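You operate a simulated robot arm through the tools that you are given. There is no shell and no other tool.

The job below is to be done with a simulated robot arm. You get a single attempt, and the scene is never put back.

TASK
Zero the counter, wind to 300 and play the tape from there.
Fine: switch the tape machine on for it, press the zero key once, and leave the white safe-ready toggle and the rec key alone.

It is judged by the outcome, as a careful person would: the job done as asked, and still so three seconds after it is handed in. It fails if anything else is knocked over, pushed out of place, dropped, spilled or broken.

THE ROBOT
A 6-joint arm with a fingered hand, fixed in place. Base frame: the origin is on the floor under the middle of its stand, x ahead of it, y to its left, z up. Lengths are in cm, angles in degrees, forces in N, time in s.
With the tool pointing down near the work surface it reaches from about 34 to 74 cm from the base axis. Its first joint turns from -115.0 to 115.0 degrees. Payload 4 kg.
The TCP is the grasp point between the finger pads, 2.6 cm short of the fingertips. In the tool frame z runs along the fingers and y along their closing line. The gripper opens to 13.2 cm; its body begins 7.3 cm behind the TCP. The gripper is a hand of 4 fingers: y runs from the thumb to the fingers, the wrist lies at [0, 0, -23.9] in the tool frame.
Orientation is that of the tool frame in the base frame, as a unit quaternion [w, x, y, z]. With the fingers straight down and closing along the base's y, the tool's x points along the base's -x, its y along +y and its z along -z.

THE INTERFACE
- The arm moves only by the tool play_rows. Its argument "plan" is one flat list of numbers, 6 for each row, row after row: the shift along the base's x, y, z in units of 50 mm (1.0 is 50 mm), then the turn, a rotation vector about the base's x, y, z in units of 6 degrees (1.0 is 6 degrees). In form: [x, y, z, wx, wy, wz, x, y, z, wx, wy, wz, ...]. A call has 1 to 20 rows; each row shifts and turns the commanded pose from where the row before left it. A call with a number of a shift or a turn outside -1 to 1 is refused whole. Each row takes 0.2 s and may step no farther than 5 cm and 8.6 degrees from the row before; otherwise, the whole call is refused. A pose out of reach is approached as far as the arm can. The call stops where the force on the tool passes 50 N (or 10 N more than at its start, if that is more) or the arm is blocked; 0.2 s more then pass. In this call time passes only in rows, and 0.2 s behind the last. The reply holds the time, the measured pose of the TCP, the force on the tool along the base axes, the opening and the grip force, in the units named above and with some noise, with the torque about the TCP (base axes, N m) and any sound that the robot's microphone picked up, and new pictures: "show" is both (left out), scene, wrist or none.
- Cameras (640 x 400 px; columns grow to the right, rows downward): "scene" is fixed at [4.18, 49.93, 141.36]; the picture's right is [-0.72, -0.69, 0.00], its down [-0.39, 0.41, -0.83] and it looks along [0.57, -0.60, -0.56] (base axes); focal length 348 px, centre (320, 200). "wrist" rides on the gripper at [6.8, 0.2, -9.7] in the tool frame; the picture's right is [-0.02, 1.00, 0.00], its down [-0.82, -0.02, -0.58] and it looks along [-0.58, -0.01, 0.82] (tool axes); focal length 270 px, centre (320, 200). There is no depth. A picture from a camera that has moved, and an enlarged one, comes with that camera's place and axes in the base frame and with its lens. The place of the scene camera against the robot may be out by one fixed shift of up to 1.2 cm in any direction.
- slide_trunk(by): slides the trunk up (or, below 0, down) by that many cm; the arm rides with it, the base frame stays. It gives what a move gives, with no picture.
- move_fingers(finger1, finger2, finger3, thumb_bend): sets how far each is bent, from 0 (flat) to 1 (curled in); at 0.3 the hand is open as for a grip, at 0.7 the pads meet at the TCP. One left out holds its place. A second passes; each finger stops where it meets its share of the squeeze, and holds until it gets a number again. It is the only way to open and close the hand. It gives what a move gives, with no picture; readings hold the bend of each and the force on the fingers (four entries, about 0 where the hand has none), thumb and palm.
- zoom(camera, box): a new picture of the part [left, top, right, bottom] of that camera's present view, enlarged. It takes no simulated time.
- close_job(): hands the job in; it is judged then, once.

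Nothing tells you positions but the pictures and the camera data. Unless the task says otherwise, let go and move clear before handing in.

The tools are called after "Emit:" by a JSON object that holds its "op" and its "data". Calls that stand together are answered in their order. play_rows: Moves the arm, as the interface text tells. Its arguments: {"type":"object","properties":{"plan":{"type":"array"},"show":{"type":"string","enum":["both","scene","wrist","none"]}},"required":["plan"]} The other tools are called the same way: slide_trunk (by) moves the trunk up or down; move_fingers (finger1, finger2, finger3, thumb_bend) moves the fingers one by one; zoom (camera, box) takes an enlarged picture of a part of a camera's view; close_job () hands the job in.

At the start:

```text
clock: 0.0
ee_pos: [48.28, -1.99, 114.12]
ee_rot: [-0.001, 0.002, 1.0, 0.0]
contact_force: [0.9, -0.1, -0.4]
wrist_torque: [-0.01, 0.01, 0.01]
finger_gap: 13.17
finger_force: 0.0
shape: jaw
bend: [0.3, 0.3, 0.3, 0.3]
finger forces: [0.0, 0.0, 0.0, 0.0, 0.0, 0.1]
trunk travel left (down, up): [-85.0, 14.0]
```

scene: 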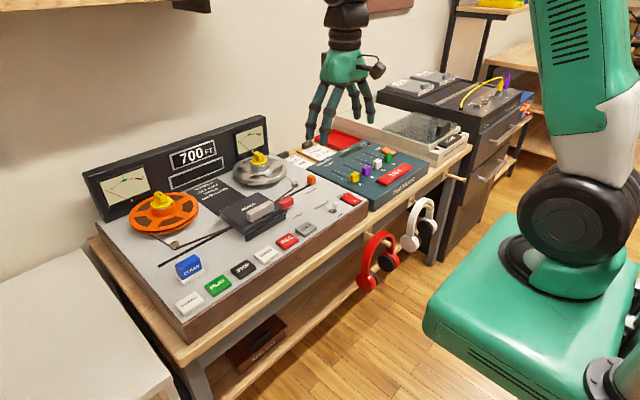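
wrist: 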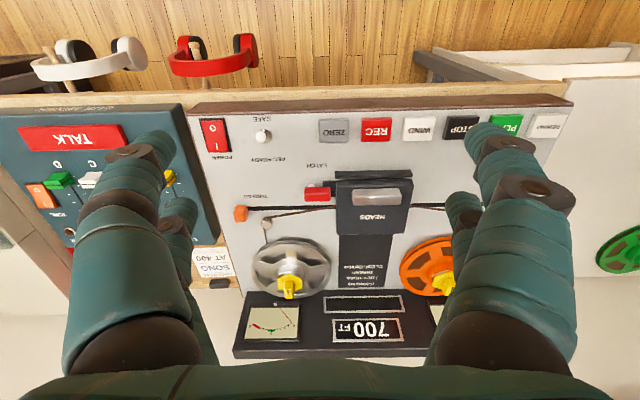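

I see a reel-to-reel tape machine with a counter reading 700 FT, a row of keys along the front edge, a red power rocker, and a white safe/ready toggle beside it. First I'll take enlarged views to read the labels.

Emit:
{"op": "zoom", "data": {"camera": "wrist", "box": [180, 90, 380, 215]}}

Emit:
{"op": "zoom", "data": {"camera": "wrist", "box": [380, 90, 580, 215]}}

Emit:
{"op": "zoom", "data": {"camera": "wrist", "box": [220, 200, 480, 362]}}

Emit:
{"op": "zoom", "data": {"camera": "scene", "box": [80, 110, 280, 235]}}

Emit:
{"op": "zoom", "data": {"camera": "scene", "box": [160, 180, 380, 318]}}

```text
3.20 times, centred on (280, 152) of wrist
camera zoom: at [41.45, -1.89, 123.87], right [0.03, 1.0, 0.0], down [0.82, -0.02, 0.58], along [0.58, -0.02, -0.82], focal length 865 px, centre (448, 352)
```

zoom: 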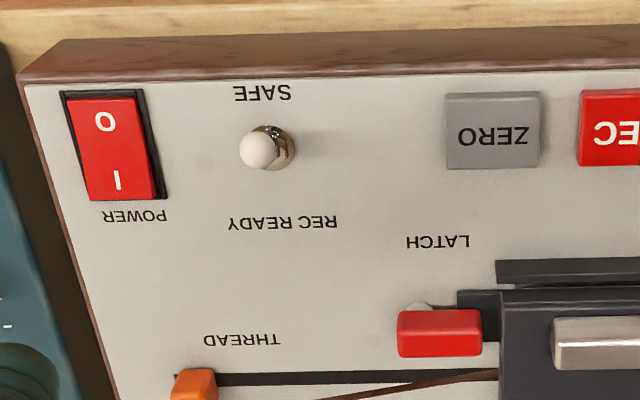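

```text
3.20 times, centred on (480, 152) of wrist
camera zoom: at [41.45, -1.89, 123.87], right [0.03, 1.0, 0.0], down [0.82, -0.02, 0.58], along [0.58, -0.02, -0.82], focal length 865 px, centre (-192, 352)
```

zoom: 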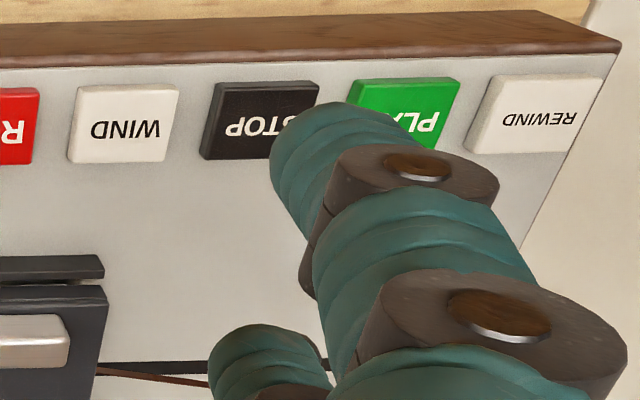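

```text
2.46 times, centred on (350, 281) of wrist
camera zoom: at [41.45, -1.89, 123.87], right [0.03, 1.0, 0.0], down [0.82, -0.02, 0.58], along [0.58, -0.02, -0.82], focal length 665 px, centre (246, 1)
```

zoom: 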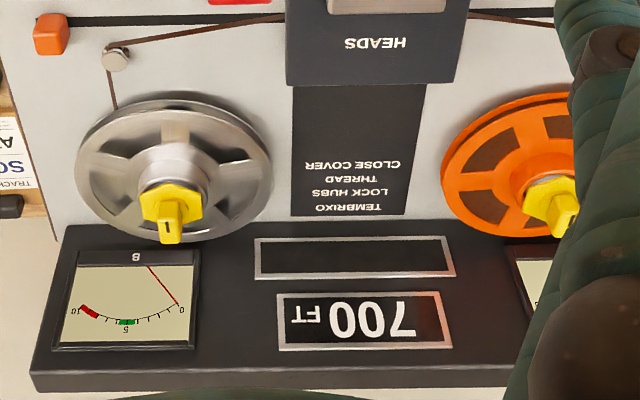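

```text
3.20 times, centred on (180, 172) of scene
camera zoom: at [4.18, 49.93, 141.36], right [-0.72, -0.69, 0.0], down [-0.39, 0.41, -0.83], along [0.57, -0.6, -0.56], focal length 1113 px, centre (768, 288)
```

zoom: 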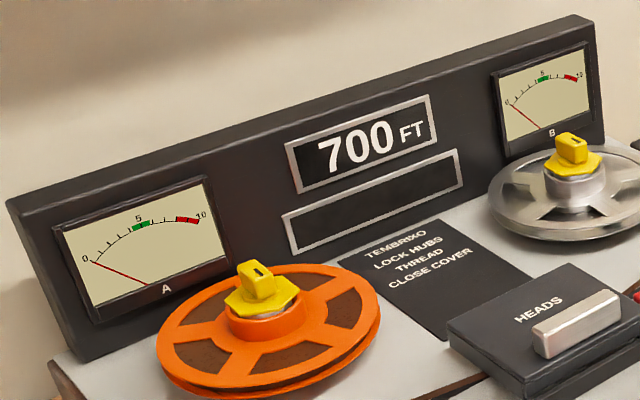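

```text
2.90 times, centred on (270, 249) of scene
camera zoom: at [4.18, 49.93, 141.36], right [-0.72, -0.69, 0.0], down [-0.39, 0.41, -0.83], along [0.57, -0.6, -0.56], focal length 1008 px, centre (465, 58)
```

zoom: 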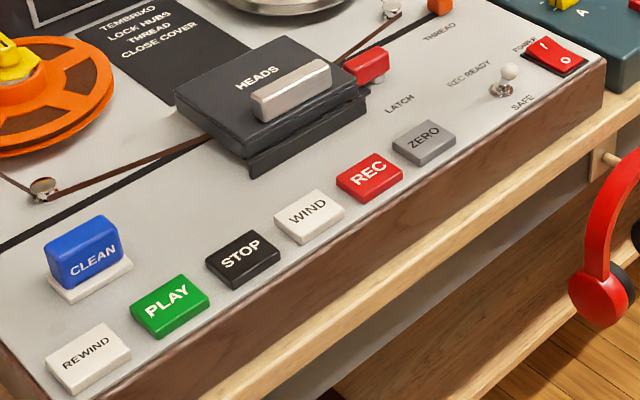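

The ZERO key triangulates to about (57.3, -0.5, 82.2) and REWIND to (57.8, 33.6, 81.8). That puts the key row at x≈57.5, with 6.8 cm between keys. Before touching anything I'll check the hubs, heads cover, latch and rocker, since the panel says "lock hubs, thread, close cover".

Emit:
{"op": "zoom", "data": {"camera": "scene", "box": [205, 180, 325, 255]}}

Emit:
{"op": "zoom", "data": {"camera": "scene", "box": [120, 180, 220, 242]}}

Emit:
{"op": "zoom", "data": {"camera": "scene", "box": [225, 140, 325, 202]}}

Emit:
{"op": "zoom", "data": {"camera": "scene", "box": [310, 175, 380, 219]}}

Emit:
{"op": "zoom", "data": {"camera": "wrist", "box": [290, 150, 450, 250]}}

Emit:
{"op": "zoom", "data": {"camera": "scene", "box": [290, 40, 400, 110]}}

Emit:
{"op": "zoom", "data": {"camera": "scene", "box": [280, 70, 420, 158]}}

```text
5.33 times, centred on (265, 218) of scene
camera zoom: at [4.18, 49.93, 141.36], right [-0.72, -0.69, 0.0], down [-0.39, 0.41, -0.83], along [0.57, -0.6, -0.56], focal length 1854 px, centre (613, 107)
```

zoom: 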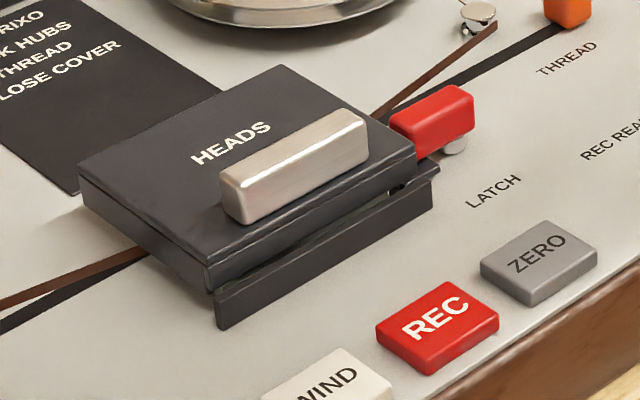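

```text
6.40 times, centred on (170, 211) of scene
camera zoom: at [4.18, 49.93, 141.36], right [-0.72, -0.69, 0.0], down [-0.39, 0.41, -0.83], along [0.57, -0.6, -0.56], focal length 2225 px, centre (1280, 130)
```

zoom: 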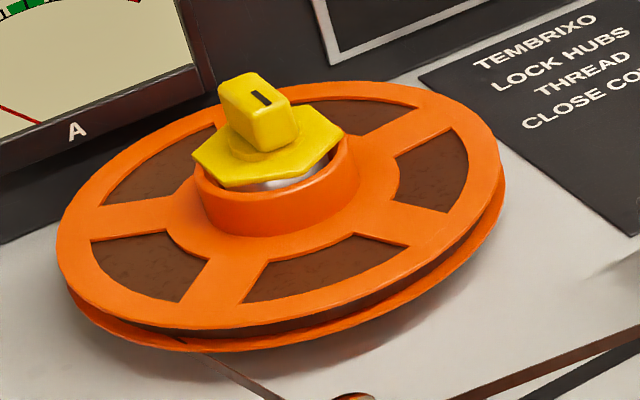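

```text
6.40 times, centred on (275, 171) of scene
camera zoom: at [4.18, 49.93, 141.36], right [-0.72, -0.69, 0.0], down [-0.39, 0.41, -0.83], along [0.57, -0.6, -0.56], focal length 2225 px, centre (608, 386)
```

zoom: 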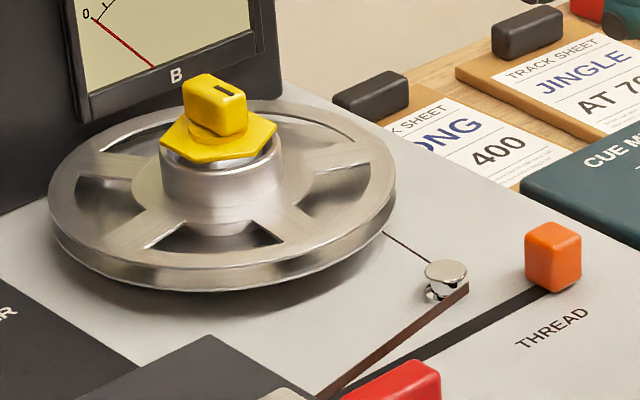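

```text
9.09 times, centred on (345, 197) of scene
camera zoom: at [4.18, 49.93, 141.36], right [-0.72, -0.69, 0.0], down [-0.39, 0.41, -0.83], along [0.57, -0.6, -0.56], focal length 3161 px, centre (93, 227)
```

zoom: 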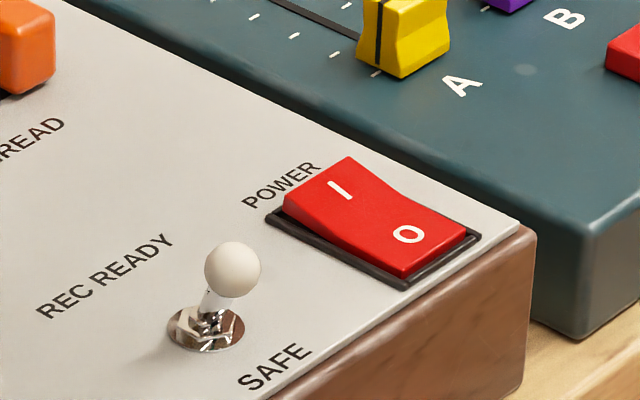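

```text
4.00 times, centred on (370, 200) of wrist
camera zoom: at [41.45, -1.89, 123.87], right [0.03, 1.0, 0.0], down [0.82, -0.02, 0.58], along [0.58, -0.02, -0.82], focal length 1081 px, centre (120, 200)
```

zoom: 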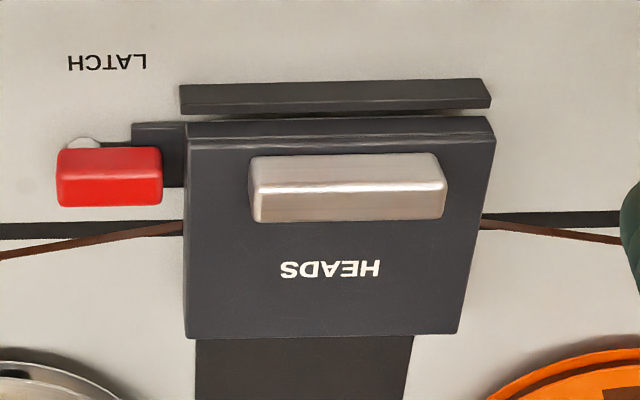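

```text
5.71 times, centred on (345, 75) of scene
camera zoom: at [4.18, 49.93, 141.36], right [-0.72, -0.69, 0.0], down [-0.39, 0.41, -0.83], along [0.57, -0.6, -0.56], focal length 1987 px, centre (177, 914)
```

zoom: 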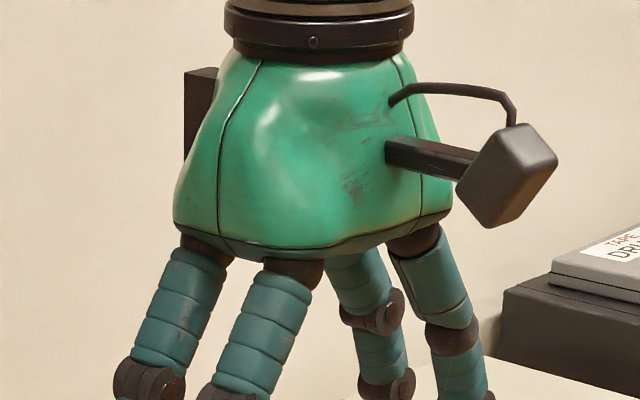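

```text
4.55 times, centred on (350, 114) of scene
camera zoom: at [4.18, 49.93, 141.36], right [-0.72, -0.69, 0.0], down [-0.39, 0.41, -0.83], along [0.57, -0.6, -0.56], focal length 1581 px, centre (184, 591)
```

zoom: 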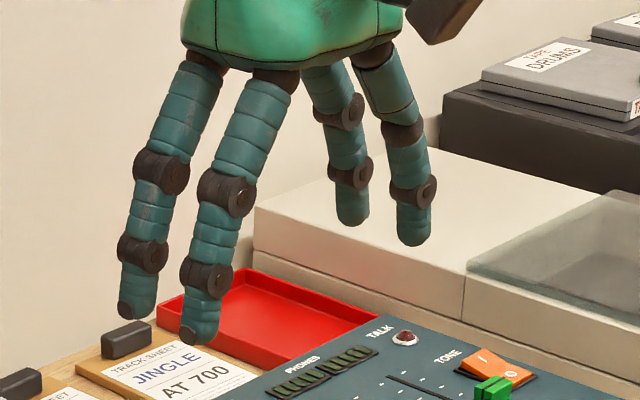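

The rocker looks depressed at the O end, so the power is off. The tape looks threaded, both hub marks are aligned, and the heads cover may or may not be fully shut. Next I'll curl the fingers one at a time to find out which digit is which, because I want a single pointing finger.

Emit:
{"op": "move_fingers", "data": {"finger1": 1.0, "finger2": 0.3, "finger3": 0.3, "thumb_bend": 0.3}}

Emit:
{"op": "zoom", "data": {"camera": "scene", "box": [270, 40, 430, 140]}}

Emit:
{"op": "zoom", "data": {"camera": "wrist", "box": [0, 0, 640, 400]}}

```text
clock: 1.0
ee_pos: [48.27, -2.02, 114.22]
ee_rot: [0.0, 0.0, 1.0, 0.0]
contact_force: [0.3, 0.1, -1.0]
wrist_torque: [0.0, 0.01, 0.03]
finger_gap: 5.7
finger_force: 0.1
shape: fingers
bend: [1.0, 0.3, 0.3, 0.3]
finger forces: [0.1, 0.1, 0.0, 0.0, 0.0, 0.0]
trunk travel left (down, up): [-85.0, 14.0]
```

```text
4.00 times, centred on (350, 90) of scene
camera zoom: at [4.18, 49.93, 141.36], right [-0.72, -0.69, 0.0], down [-0.39, 0.41, -0.83], along [0.57, -0.6, -0.56], focal length 1391 px, centre (200, 640)
```

zoom: 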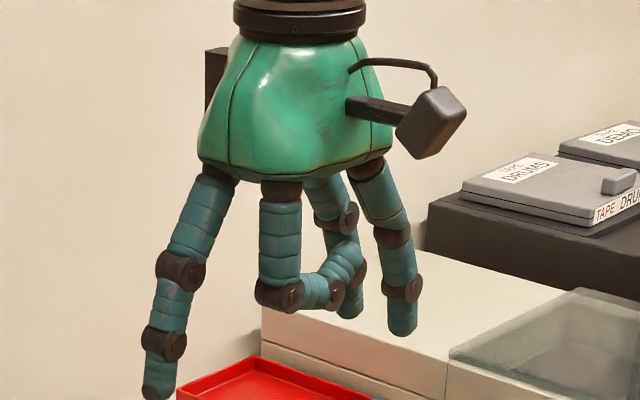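

```text
1.00 times, centred on (320, 200) of wrist (not enlarged: the box is as wide or as high as the picture)
camera zoom: at [41.45, -1.89, 123.87], right [0.03, 1.0, 0.0], down [0.82, -0.02, 0.58], along [0.58, -0.02, -0.82], focal length 270 px, centre (320, 200)
```

zoom: 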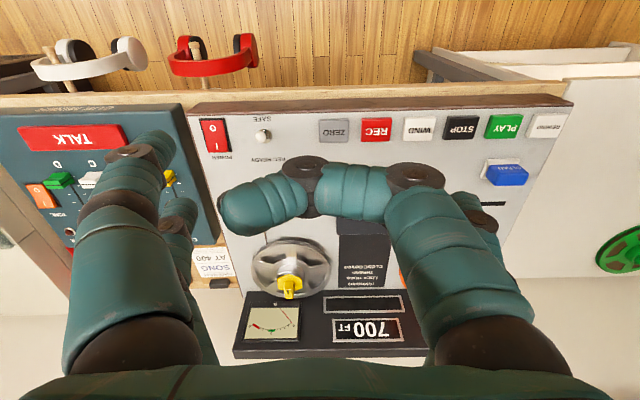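

Finger 1 is the digit on the +y side nearest the robot. Next I'll try finger 1 at 0.7 as the pointer, with all the others curled.

Emit:
{"op": "move_fingers", "data": {"finger1": 0.3, "finger2": 1.0, "finger3": 0.3, "thumb_bend": 1.0}}

Emit:
{"op": "zoom", "data": {"camera": "scene", "box": [270, 40, 430, 140]}}

Emit:
{"op": "zoom", "data": {"camera": "wrist", "box": [0, 0, 640, 400]}}

```text
clock: 2.0
ee_pos: [48.32, -2.08, 114.23]
ee_rot: [0.0, 0.0, 1.0, 0.0]
contact_force: [-0.8, -0.6, 0.0]
wrist_torque: [-0.03, 0.03, 0.0]
finger_gap: 4.54
finger_force: 0.1
shape: fingers
bend: [0.3, 1.0, 0.3, 1.0]
finger forces: [0.0, 0.0, 0.1, 0.0, 0.1, 0.0]
trunk travel left (down, up): [-85.0, 14.0]
```

```text
4.00 times, centred on (350, 90) of scene
camera zoom: at [4.18, 49.93, 141.36], right [-0.72, -0.69, 0.0], down [-0.39, 0.41, -0.83], along [0.57, -0.6, -0.56], focal length 1391 px, centre (200, 640)
```

zoom: 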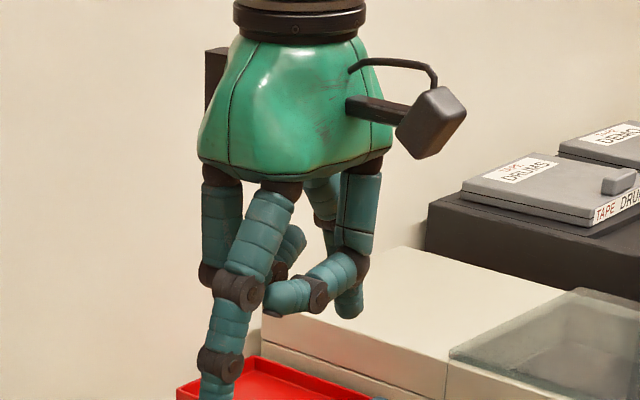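

```text
1.00 times, centred on (320, 200) of wrist (not enlarged: the box is as wide or as high as the picture)
camera zoom: at [41.45, -1.89, 123.87], right [0.03, 1.0, 0.0], down [0.82, -0.02, 0.58], along [0.58, -0.02, -0.82], focal length 270 px, centre (320, 200)
```

zoom: 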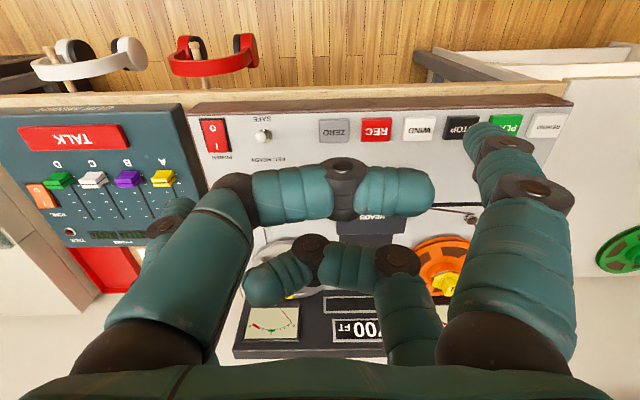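

Finger 1 sits at tool (+x, +y), finger 2 at (-x, +y), the thumb at (+x, -y), and finger 3 is the remaining corner. I'll keep finger 1 at 0.3 as the pointer, which points nearly straight down. With finger 3 curled, I'll turn the hand -90° about z so only the pointer reaches over the deck and the palm stays off its front edge.

Emit:
{"op": "move_fingers", "data": {"finger3": 0.9}}

Emit:
{"op": "play_rows", "data": {"plan": [0, 0, 0, 0, 0, -1, 0, 0, 0, 0, 0, -1, 0, 0, 0, 0, 0, -1, 0, 0, 0, 0, 0, -1, 0, 0, 0, 0, 0, -1, 0, 0, 0, 0, 0, -1, 0, 0, 0, 0, 0, -1, 0, 0, 0, 0, 0, -1, 0, 0, 0, 0, 0, -1, 0, 0, 0, 0, 0, -1, 0, 0, 0, 0, 0, -1, 0, 0, 0, 0, 0, -1, 0, 0, 0, 0, 0, -1, 0, 0, 0, 0, 0, -1, 0, 0, 0, 0, 0, -1]}}

```text
clock: 3.0
ee_pos: [48.42, -2.0, 114.14]
ee_rot: [0.0, 0.0, 1.0, 0.0]
contact_force: [-0.9, -0.6, 0.0]
wrist_torque: [0.01, -0.02, 0.0]
finger_gap: 4.54
finger_force: 0.0
shape: fingers
bend: [0.3, 1.0, 0.87, 1.0]
finger forces: [0.1, 0.0, 0.1, 0.0, 0.0, 0.1]
trunk travel left (down, up): [-85.0, 14.0]
```

```text
clock: 6.2
ee_pos: [48.17, -1.99, 114.18]
ee_rot: [0.0, 0.707, 0.707, 0.0]
contact_force: [0.5, -0.4, -0.1]
wrist_torque: [-0.01, 0.01, 0.03]
finger_gap: 4.55
finger_force: 0.1
shape: fingers
bend: [0.3, 1.0, 0.87, 1.0]
finger forces: [0.0, 0.0, 0.1, 0.0, 0.1, 0.1]
trunk travel left (down, up): [-85.0, 14.0]
camera wrist: at [48.41, 4.73, 123.83], right [1.0, -0.03, 0.0], down [-0.02, -0.82, 0.58], along [-0.02, -0.58, -0.82], focal length 270 px, centre (320, 200)
```

scene: 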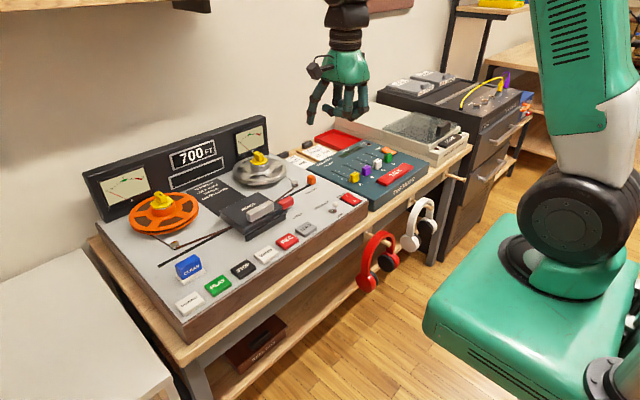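
wrist: 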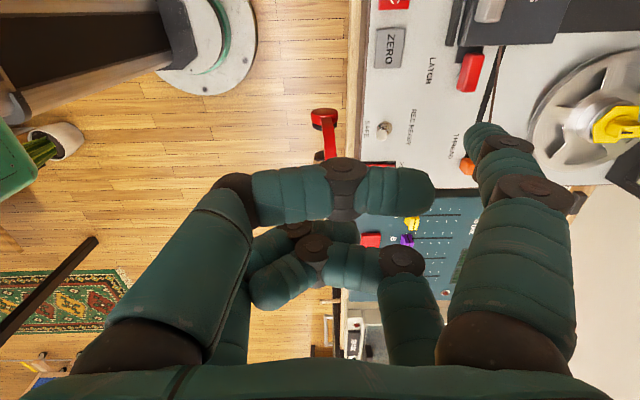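

The rotation worked: tool y now points along base +x. I'll zoom in to locate the pointer tip and check the clearance of the curled digits.

Emit:
{"op": "zoom", "data": {"camera": "scene", "box": [280, 50, 400, 125]}}

Emit:
{"op": "zoom", "data": {"camera": "wrist", "box": [420, 90, 580, 190]}}

```text
5.33 times, centred on (340, 88) of scene
camera zoom: at [4.18, 49.93, 141.36], right [-0.72, -0.69, 0.0], down [-0.39, 0.41, -0.83], along [0.57, -0.6, -0.56], focal length 1854 px, centre (213, 800)
```

zoom: 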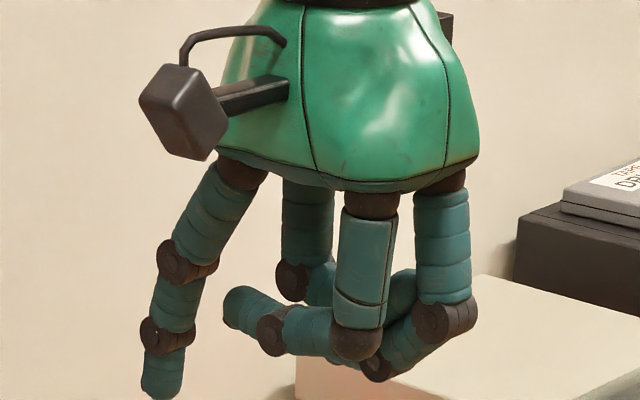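

```text
4.00 times, centred on (500, 140) of wrist
camera zoom: at [48.41, 4.73, 123.83], right [1.0, -0.03, 0.0], down [-0.02, -0.82, 0.58], along [-0.02, -0.58, -0.82], focal length 1081 px, centre (-400, 440)
```

zoom: 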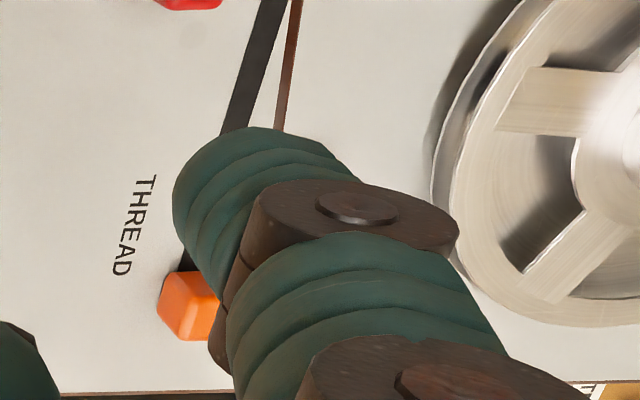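

The pointer tip is about (+6.5, +2.2, -1.8) cm from the TCP, and the curled digits stay above it and off the deck. I put the rocker's I end near (59.8, -19.6, 83), so I'll move to hover above it and look again up close.

Emit:
{"op": "play_rows", "data": {"plan": [0.17, -0.66, -0.5, 0, 0, 0, 0.17, -0.66, -0.5, 0, 0, 0, 0.17, -0.66, -0.5, 0, 0, 0, 0.17, -0.66, -0.5, 0, 0, 0, 0.17, -0.66, -0.5, 0, 0, 0, 0.17, -0.66, -0.5, 0, 0, 0]}}

```text
clock: 7.6
ee_pos: [53.69, -22.03, 98.91]
ee_rot: [-0.001, 0.707, 0.707, -0.001]
contact_force: [-0.1, 0.1, -0.8]
wrist_torque: [0.04, 0.01, -0.05]
finger_gap: 4.52
finger_force: 0.1
shape: fingers
bend: [0.3, 1.0, 0.87, 1.0]
finger forces: [0.0, 0.0, 0.1, 0.0, 0.1, 0.0]
trunk travel left (down, up): [-85.0, 14.0]
camera wrist: at [53.93, -15.17, 108.59], right [1.0, -0.03, 0.0], down [-0.02, -0.82, 0.58], along [-0.02, -0.58, -0.82], focal length 270 px, centre (320, 200)
```

scene: 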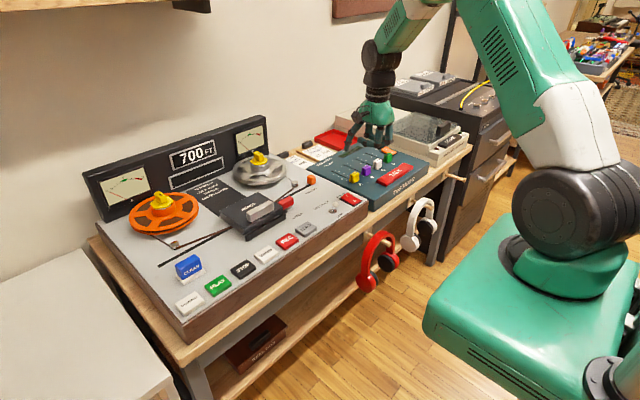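
wrist: 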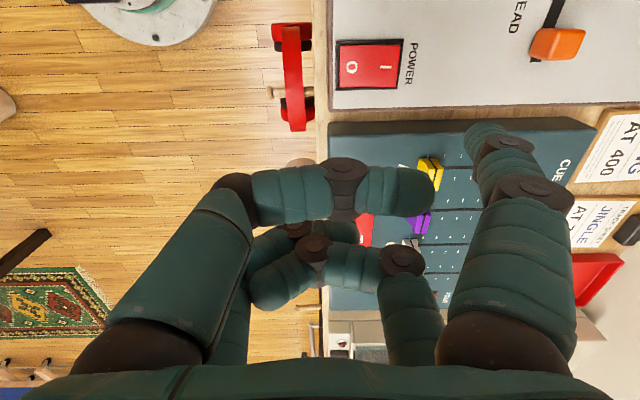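

From this close view the I end is about (59.6, -19.4) and its outer edge about x=60.6, while my tip should be near (60.2, -19.8). I'll descend to just above it and check.

Emit:
{"op": "play_rows", "data": {"plan": [0, 0.03, -0.6, 0, 0, 0, 0, 0.03, -0.6, 0, 0, 0, 0, 0.02, -0.6, 0, 0, 0, 0, 0, -0.5, 0, 0, 0]}}

Emit:
{"op": "zoom", "data": {"camera": "scene", "box": [300, 140, 420, 215]}}

Emit:
{"op": "zoom", "data": {"camera": "wrist", "box": [320, 0, 640, 200]}}

```text
clock: 8.6
ee_pos: [53.33, -21.3, 87.59]
ee_rot: [0.0, 0.707, 0.707, 0.001]
contact_force: [0.9, -0.3, -0.2]
wrist_torque: [0.0, 0.02, -0.03]
finger_gap: 4.55
finger_force: 0.0
shape: fingers
bend: [0.3, 1.0, 0.87, 1.0]
finger forces: [0.1, 0.1, 0.0, 0.0, 0.0, 0.0]
trunk travel left (down, up): [-85.0, 14.0]
camera wrist: at [53.51, -14.54, 97.31], right [1.0, -0.03, 0.0], down [-0.02, -0.82, 0.58], along [-0.02, -0.58, -0.82], focal length 270 px, centre (320, 200)
```

scene: 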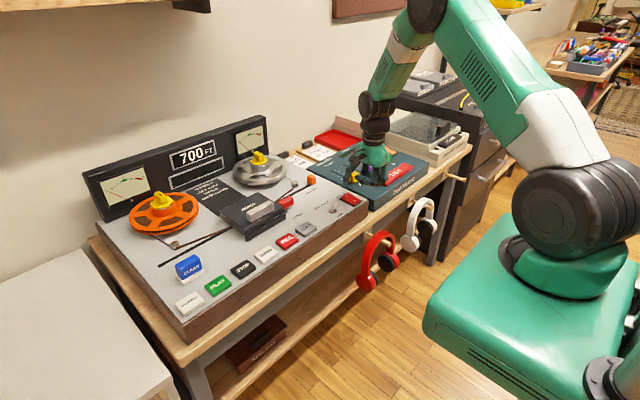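
wrist: 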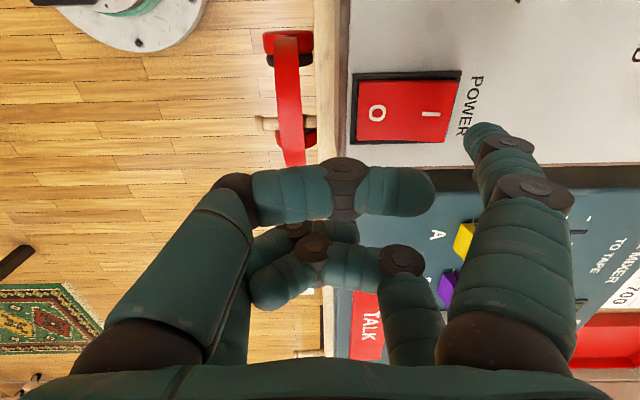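

```text
5.33 times, centred on (360, 178) of scene
camera zoom: at [4.18, 49.93, 141.36], right [-0.72, -0.69, 0.0], down [-0.39, 0.41, -0.83], along [0.57, -0.6, -0.56], focal length 1854 px, centre (107, 320)
```

zoom: 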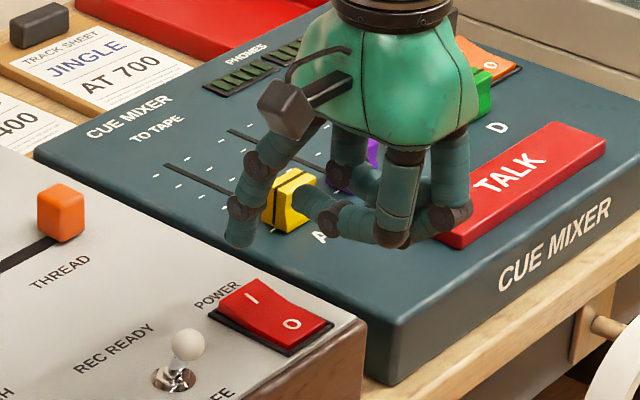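

```text
2.00 times, centred on (480, 100) of wrist
camera zoom: at [53.51, -14.54, 97.31], right [1.0, -0.03, 0.0], down [-0.02, -0.82, 0.58], along [-0.02, -0.58, -0.82], focal length 541 px, centre (0, 400)
```

zoom: 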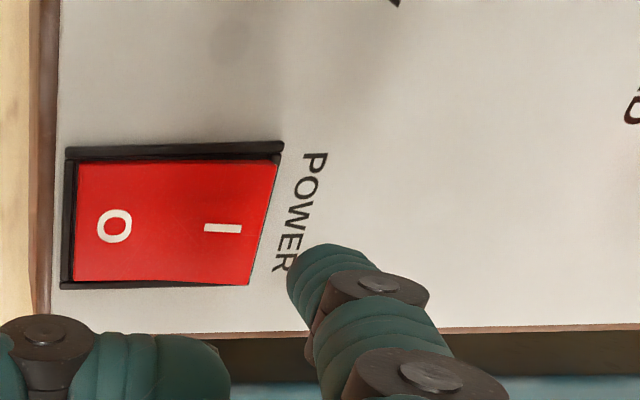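

The relative measurements put the tip about 0.9 cm behind the I mark and 3.3 cm above it. I'll shift 0.4 cm toward the robot and descend in small steps onto the I end.

Emit:
{"op": "play_rows", "data": {"plan": [-0.08, 0, -0.4, 0, 0, 0, 0, 0, -0.1, 0, 0, 0, 0, 0, -0.08, 0, 0, 0, 0, 0, -0.06, 0, 0, 0, 0, 0, -0.06, 0, 0, 0]}}

Emit:
{"op": "zoom", "data": {"camera": "scene", "box": [300, 140, 420, 215]}}

```text
clock: 9.8
ee_pos: [52.77, -21.5, 84.27]
ee_rot: [-0.001, 0.708, 0.707, 0.0]
contact_force: [0.2, -0.9, -0.8]
wrist_torque: [-0.04, -0.01, 0.02]
finger_gap: 4.58
finger_force: 0.0
shape: fingers
bend: [0.3, 1.0, 0.87, 1.0]
finger forces: [0.0, 0.0, 0.0, 0.0, 0.1, 0.0]
trunk travel left (down, up): [-85.0, 14.0]
camera wrist: at [53.06, -14.62, 93.94], right [1.0, -0.03, 0.0], down [-0.02, -0.82, 0.58], along [-0.02, -0.58, -0.82], focal length 270 px, centre (320, 200)
```

scene: 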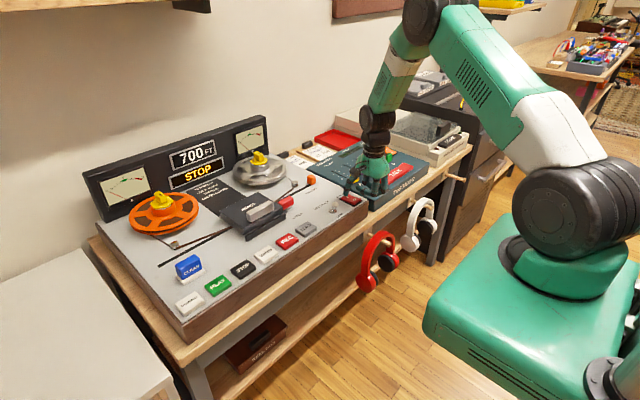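
wrist: 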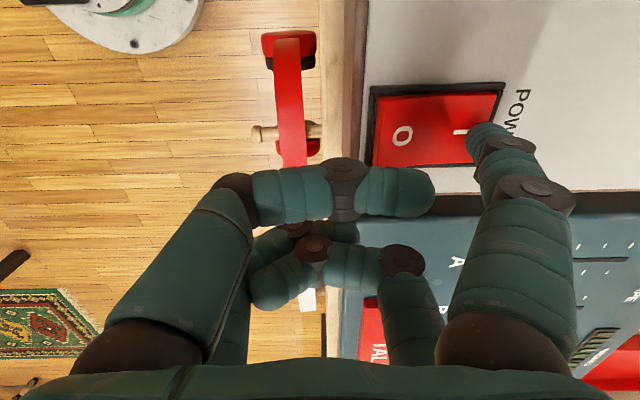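

```text
5.33 times, centred on (360, 178) of scene
camera zoom: at [4.18, 49.93, 141.36], right [-0.72, -0.69, 0.0], down [-0.39, 0.41, -0.83], along [0.57, -0.6, -0.56], focal length 1854 px, centre (107, 320)
```

zoom: 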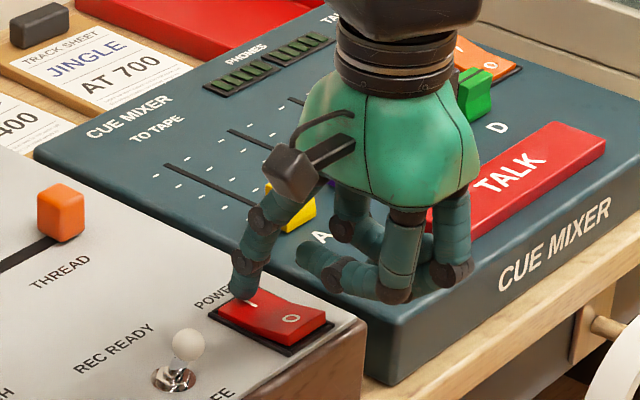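

Power is on and the status display shows STOP. I'll lift well clear of the toggle and move to hover over the ZERO key.

Emit:
{"op": "play_rows", "data": {"plan": [0, 0, 0.8, 0, 0, 0, 0, 0, 0.8, 0, 0, 0, -0.105, 0.94, 0, 0, 0, 0, -0.105, 0.94, 0, 0, 0, 0, -0.105, 0.94, 0, 0, 0, 0, -0.105, 0.94, 0, 0, 0, 0, 0, 0, -0.8, 0, 0, 0]}}

Emit:
{"op": "zoom", "data": {"camera": "scene", "box": [250, 170, 370, 245]}}

Emit:
{"op": "zoom", "data": {"camera": "wrist", "box": [320, 0, 640, 200]}}

Emit:
{"op": "zoom", "data": {"camera": "scene", "box": [80, 110, 280, 235]}}

```text
clock: 11.4
ee_pos: [50.81, -2.53, 87.85]
ee_rot: [0.0, 0.708, 0.706, 0.001]
contact_force: [0.2, 0.1, 0.2]
wrist_torque: [-0.01, 0.02, 0.0]
finger_gap: 4.57
finger_force: 0.1
shape: fingers
bend: [0.3, 1.0, 0.87, 1.0]
finger forces: [0.0, 0.1, 0.1, 0.1, 0.1, 0.0]
trunk travel left (down, up): [-85.0, 14.0]
camera wrist: at [51.0, 4.33, 97.59], right [1.0, -0.03, 0.0], down [-0.02, -0.82, 0.58], along [-0.02, -0.58, -0.82], focal length 270 px, centre (320, 200)
```

scene: 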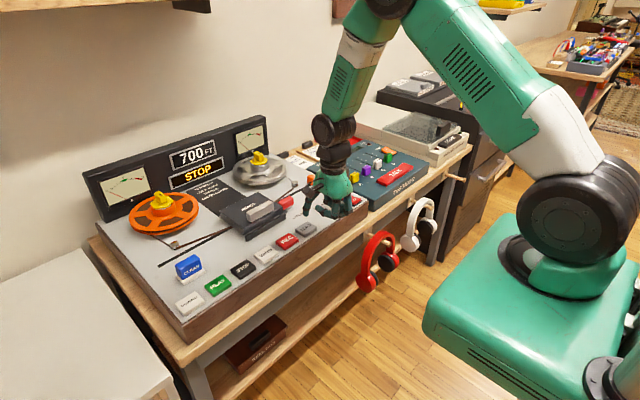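
wrist: 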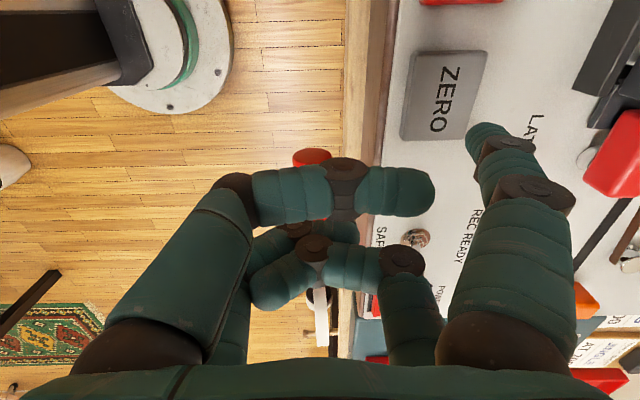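

```text
5.33 times, centred on (310, 208) of scene
camera zoom: at [4.18, 49.93, 141.36], right [-0.72, -0.69, 0.0], down [-0.39, 0.41, -0.83], along [0.57, -0.6, -0.56], focal length 1854 px, centre (373, 160)
```

zoom: 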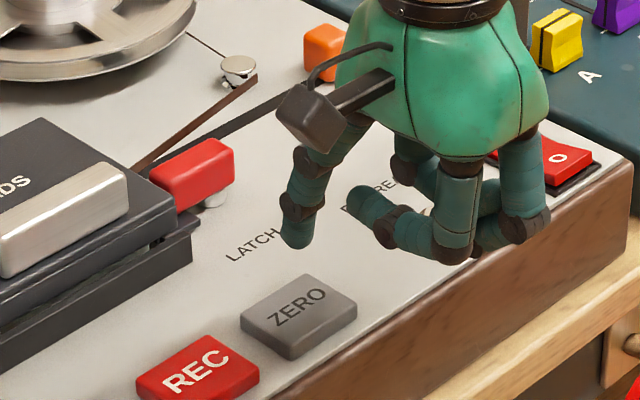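

```text
2.00 times, centred on (480, 100) of wrist
camera zoom: at [51.0, 4.33, 97.59], right [1.0, -0.03, 0.0], down [-0.02, -0.82, 0.58], along [-0.02, -0.58, -0.82], focal length 541 px, centre (0, 400)
```

zoom: 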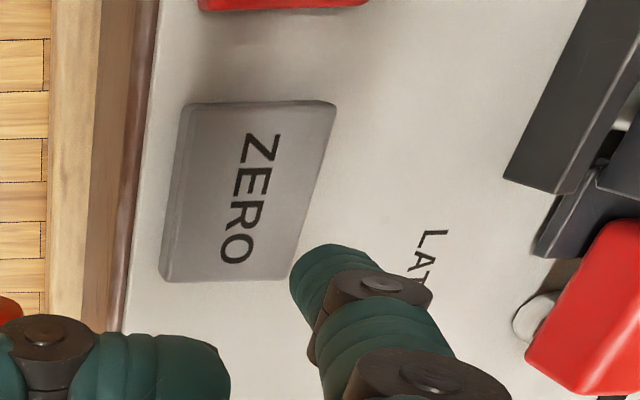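

```text
3.20 times, centred on (180, 172) of scene
camera zoom: at [4.18, 49.93, 141.36], right [-0.72, -0.69, 0.0], down [-0.39, 0.41, -0.83], along [0.57, -0.6, -0.56], focal length 1113 px, centre (768, 288)
```

zoom: 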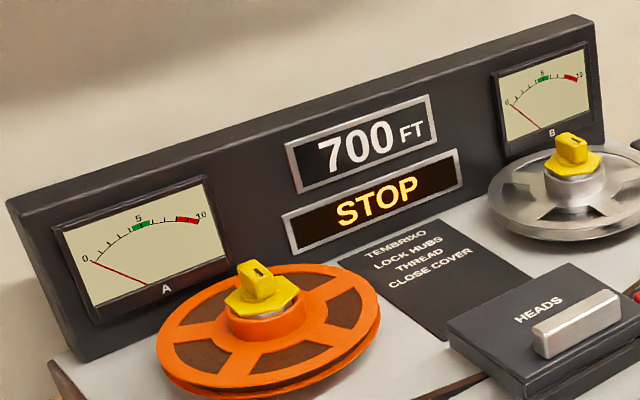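

The pointer is above the ZERO key, whose centre I now estimate at (57.5, 0.0), about 4 cm below the tip. I'll press down once, gently.

Emit:
{"op": "play_rows", "data": {"plan": [0, 0, -0.6, 0, 0, 0, 0, 0, -0.1, 0, 0, 0, 0, 0, -0.06, 0, 0, 0, 0, 0, -0.06, 0, 0, 0, 0, 0, -0.06, 0, 0, 0]}}

Emit:
{"op": "zoom", "data": {"camera": "scene", "box": [250, 170, 370, 245]}}

Emit:
{"op": "zoom", "data": {"camera": "scene", "box": [150, 130, 246, 190]}}

```text
clock: 12.6
ee_pos: [50.88, -2.45, 83.84]
ee_rot: [0.0, 0.708, 0.706, 0.001]
contact_force: [-1.1, 0.5, 5.2]
wrist_torque: [0.15, -0.44, 0.06]
finger_gap: 4.58
finger_force: 2.3
shape: fingers
bend: [0.3, 1.0, 0.87, 1.0]
finger forces: [5.3, 0.0, 0.0, 0.1, 0.1, 0.0]
trunk travel left (down, up): [-85.0, 14.0]
heard: click
camera wrist: at [51.01, 4.22, 93.57], right [1.0, -0.03, 0.0], down [-0.02, -0.82, 0.58], along [-0.01, -0.58, -0.82], focal length 270 px, centre (320, 200)
```

scene: 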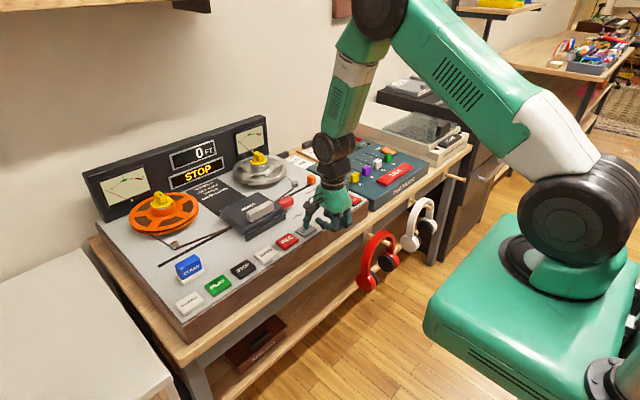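
wrist: 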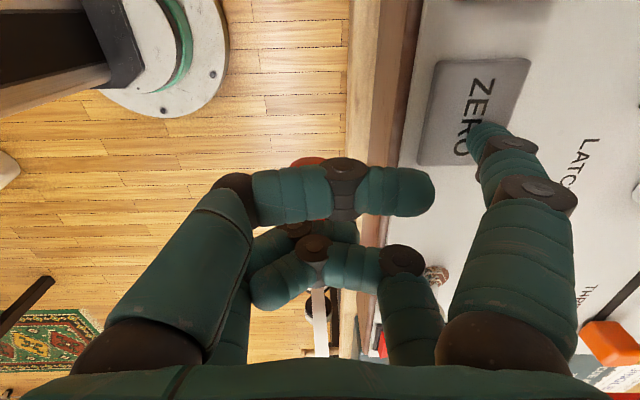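

```text
5.33 times, centred on (310, 208) of scene
camera zoom: at [4.18, 49.93, 141.36], right [-0.72, -0.69, 0.0], down [-0.39, 0.41, -0.83], along [0.57, -0.6, -0.56], focal length 1854 px, centre (373, 160)
```

zoom: 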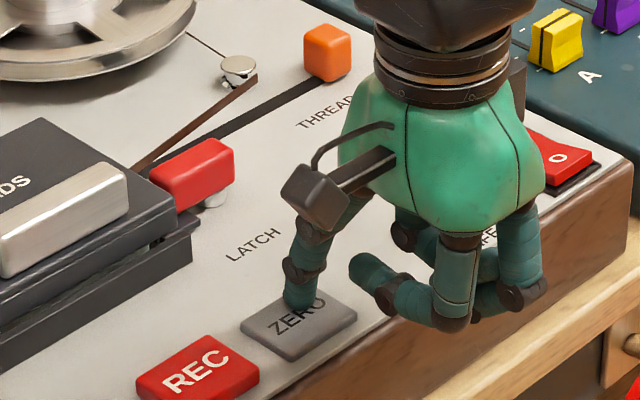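

```text
6.67 times, centred on (198, 160) of scene
camera zoom: at [4.18, 49.93, 141.36], right [-0.72, -0.69, 0.0], down [-0.39, 0.41, -0.83], along [0.57, -0.6, -0.56], focal length 2318 px, centre (1133, 467)
```

zoom: 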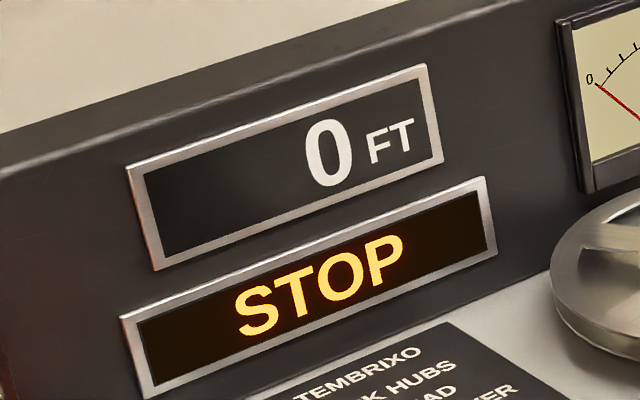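

The counter reads 0 after one click. I'll lift straight up, cross high over REC without touching it, and hover above WIND.

Emit:
{"op": "play_rows", "data": {"plan": [0, 0, 0.98, 0, 0, 0, 0, 0, 0.2, 0, 0, 0, 0, 0.91, 0, 0, 0, 0, 0, 0.91, 0, 0, 0, 0, 0, 0.91, 0, 0, 0, 0]}}

Emit:
{"op": "zoom", "data": {"camera": "scene", "box": [200, 180, 340, 268]}}

Emit:
{"op": "zoom", "data": {"camera": "wrist", "box": [320, 0, 640, 200]}}

Emit:
{"op": "zoom", "data": {"camera": "scene", "box": [150, 130, 246, 190]}}

```text
clock: 13.8
ee_pos: [50.81, 11.36, 89.54]
ee_rot: [0.0, 0.708, 0.707, 0.0]
contact_force: [0.6, -0.5, -0.2]
wrist_torque: [0.0, -0.01, -0.01]
finger_gap: 4.59
finger_force: 0.1
shape: fingers
bend: [0.3, 1.0, 0.87, 1.0]
finger forces: [0.0, 0.0, 0.0, 0.0, 0.0, 0.1]
trunk travel left (down, up): [-85.0, 14.0]
camera wrist: at [50.99, 18.13, 99.24], right [1.0, -0.03, 0.0], down [-0.02, -0.82, 0.58], along [-0.02, -0.58, -0.82], focal length 270 px, centre (320, 200)
```

scene: 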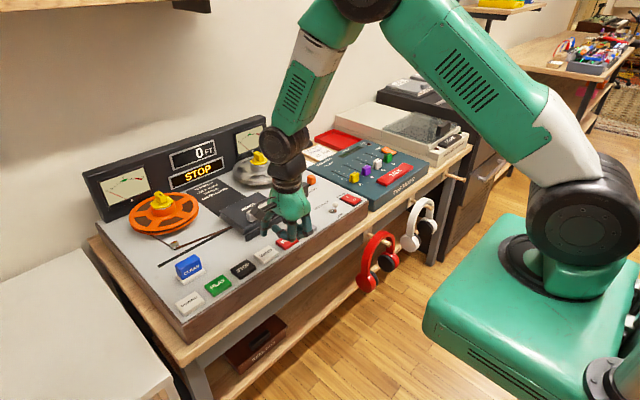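
wrist: 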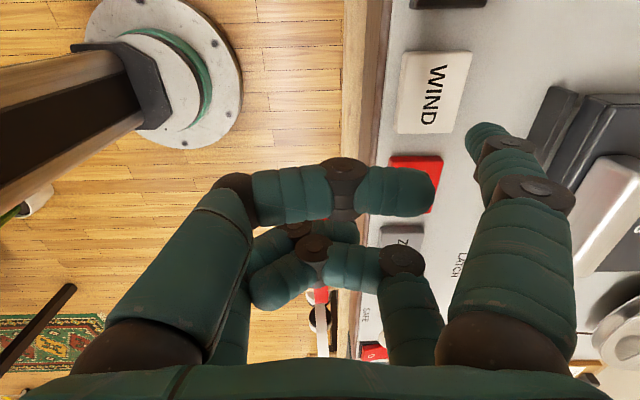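

```text
4.55 times, centred on (270, 224) of scene
camera zoom: at [4.18, 49.93, 141.36], right [-0.72, -0.69, 0.0], down [-0.39, 0.41, -0.83], along [0.57, -0.6, -0.56], focal length 1581 px, centre (547, 91)
```

zoom: 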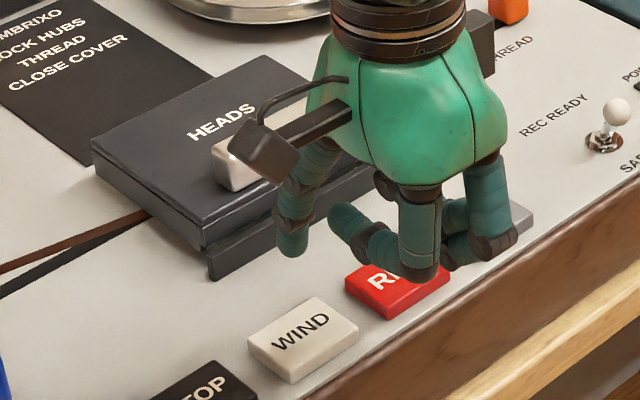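

```text
2.00 times, centred on (480, 100) of wrist
camera zoom: at [50.99, 18.13, 99.24], right [1.0, -0.03, 0.0], down [-0.02, -0.82, 0.58], along [-0.02, -0.58, -0.82], focal length 541 px, centre (0, 400)
```

zoom: 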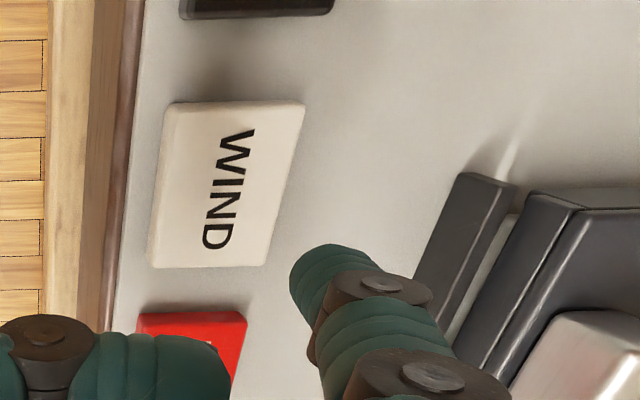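

```text
6.67 times, centred on (198, 160) of scene
camera zoom: at [4.18, 49.93, 141.36], right [-0.72, -0.69, 0.0], down [-0.39, 0.41, -0.83], along [0.57, -0.6, -0.56], focal length 2318 px, centre (1133, 467)
```

zoom: 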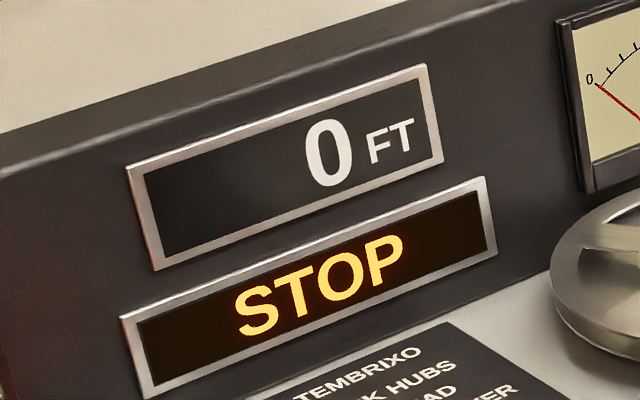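

WIND's centre measures (57.7, 13.5), and the tip is right over it. I'll press it, lift, and go directly to a low hover over STOP, then read the counter to find the winding rate.

Emit:
{"op": "play_rows", "data": {"plan": [0, 0, -0.9, 0, 0, 0, 0, 0, -0.1, 0, 0, 0, 0, 0, -0.08, 0, 0, 0, 0, 0, -0.05, 0, 0, 0, 0, 0, -0.05, 0, 0, 0, 0, 0, 0.6, 0, 0, 0, 0, 0.68, 0, 0, 0, 0, 0, 0.68, 0, 0, 0, 0]}}

Emit:
{"op": "zoom", "data": {"camera": "scene", "box": [150, 130, 246, 190]}}

Emit:
{"op": "zoom", "data": {"camera": "wrist", "box": [320, 0, 640, 200]}}

Emit:
{"op": "zoom", "data": {"camera": "scene", "box": [180, 180, 320, 268]}}

```text
clock: 15.6
ee_pos: [50.87, 17.93, 86.88]
ee_rot: [0.0, 0.708, 0.706, 0.0]
contact_force: [0.5, -0.4, 0.2]
wrist_torque: [-0.04, -0.02, 0.01]
finger_gap: 4.57
finger_force: 0.0
shape: fingers
bend: [0.3, 1.0, 0.87, 1.0]
finger forces: [0.2, 0.0, 0.0, 0.1, 0.0, 0.1]
trunk travel left (down, up): [-85.0, 14.0]
heard: click
camera wrist: at [51.07, 24.79, 96.6], right [1.0, -0.03, 0.0], down [-0.02, -0.82, 0.58], along [-0.02, -0.58, -0.82], focal length 270 px, centre (320, 200)
```

scene: 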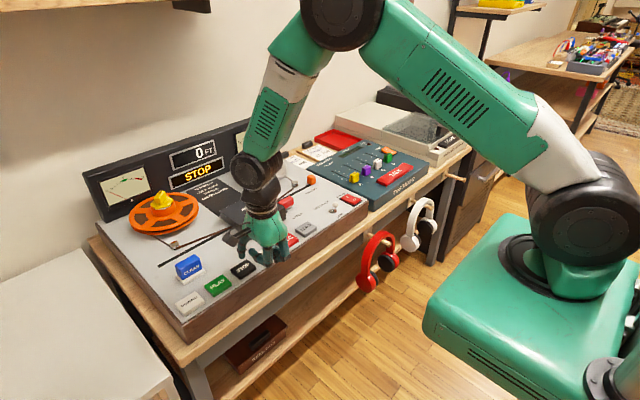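
wrist: 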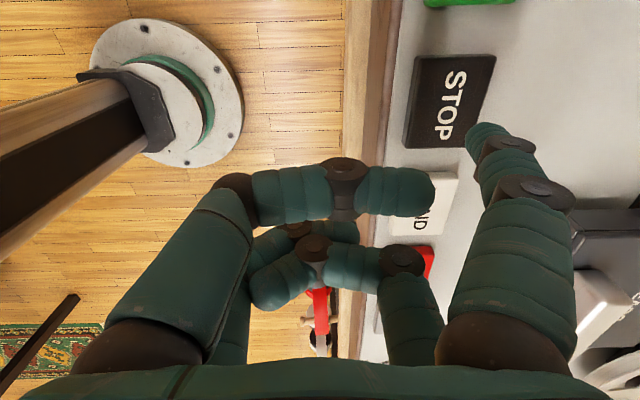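

```text
6.67 times, centred on (198, 160) of scene
camera zoom: at [4.18, 49.93, 141.36], right [-0.72, -0.69, 0.0], down [-0.39, 0.41, -0.83], along [0.57, -0.6, -0.56], focal length 2318 px, centre (1133, 467)
```

zoom: 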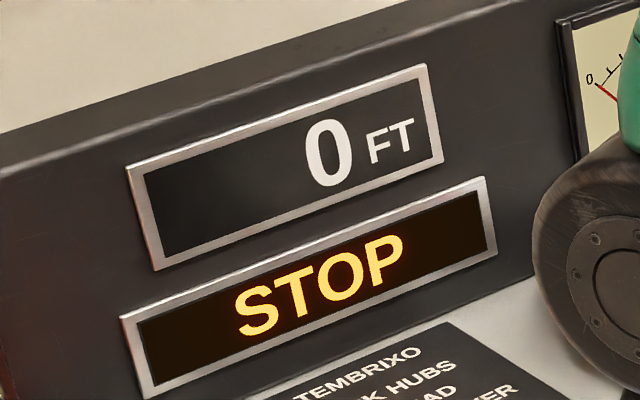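

```text
2.00 times, centred on (480, 100) of wrist
camera zoom: at [51.07, 24.79, 96.6], right [1.0, -0.03, 0.0], down [-0.02, -0.82, 0.58], along [-0.02, -0.58, -0.82], focal length 541 px, centre (0, 400)
```

zoom: 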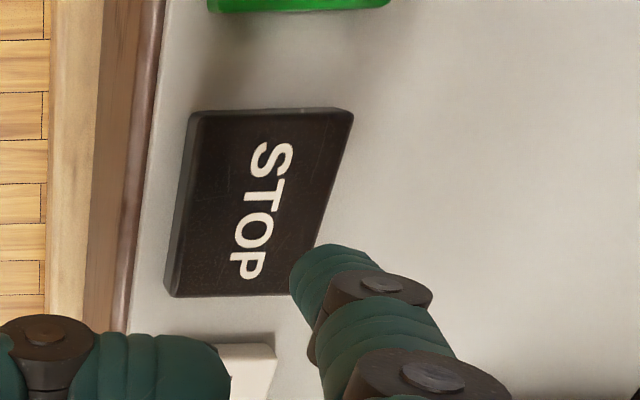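

```text
4.55 times, centred on (250, 224) of scene
camera zoom: at [4.18, 49.93, 141.36], right [-0.72, -0.69, 0.0], down [-0.39, 0.41, -0.83], along [0.57, -0.6, -0.56], focal length 1581 px, centre (638, 91)
```

zoom: 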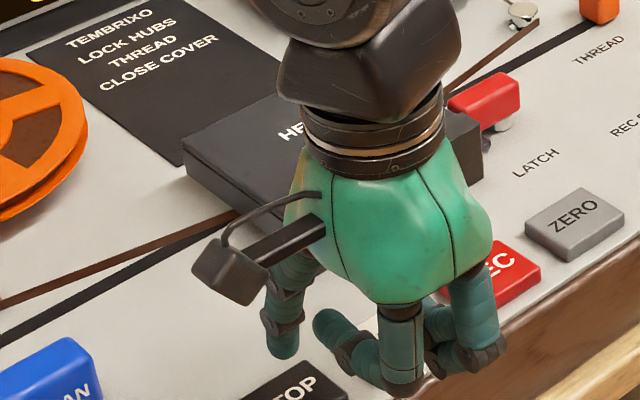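

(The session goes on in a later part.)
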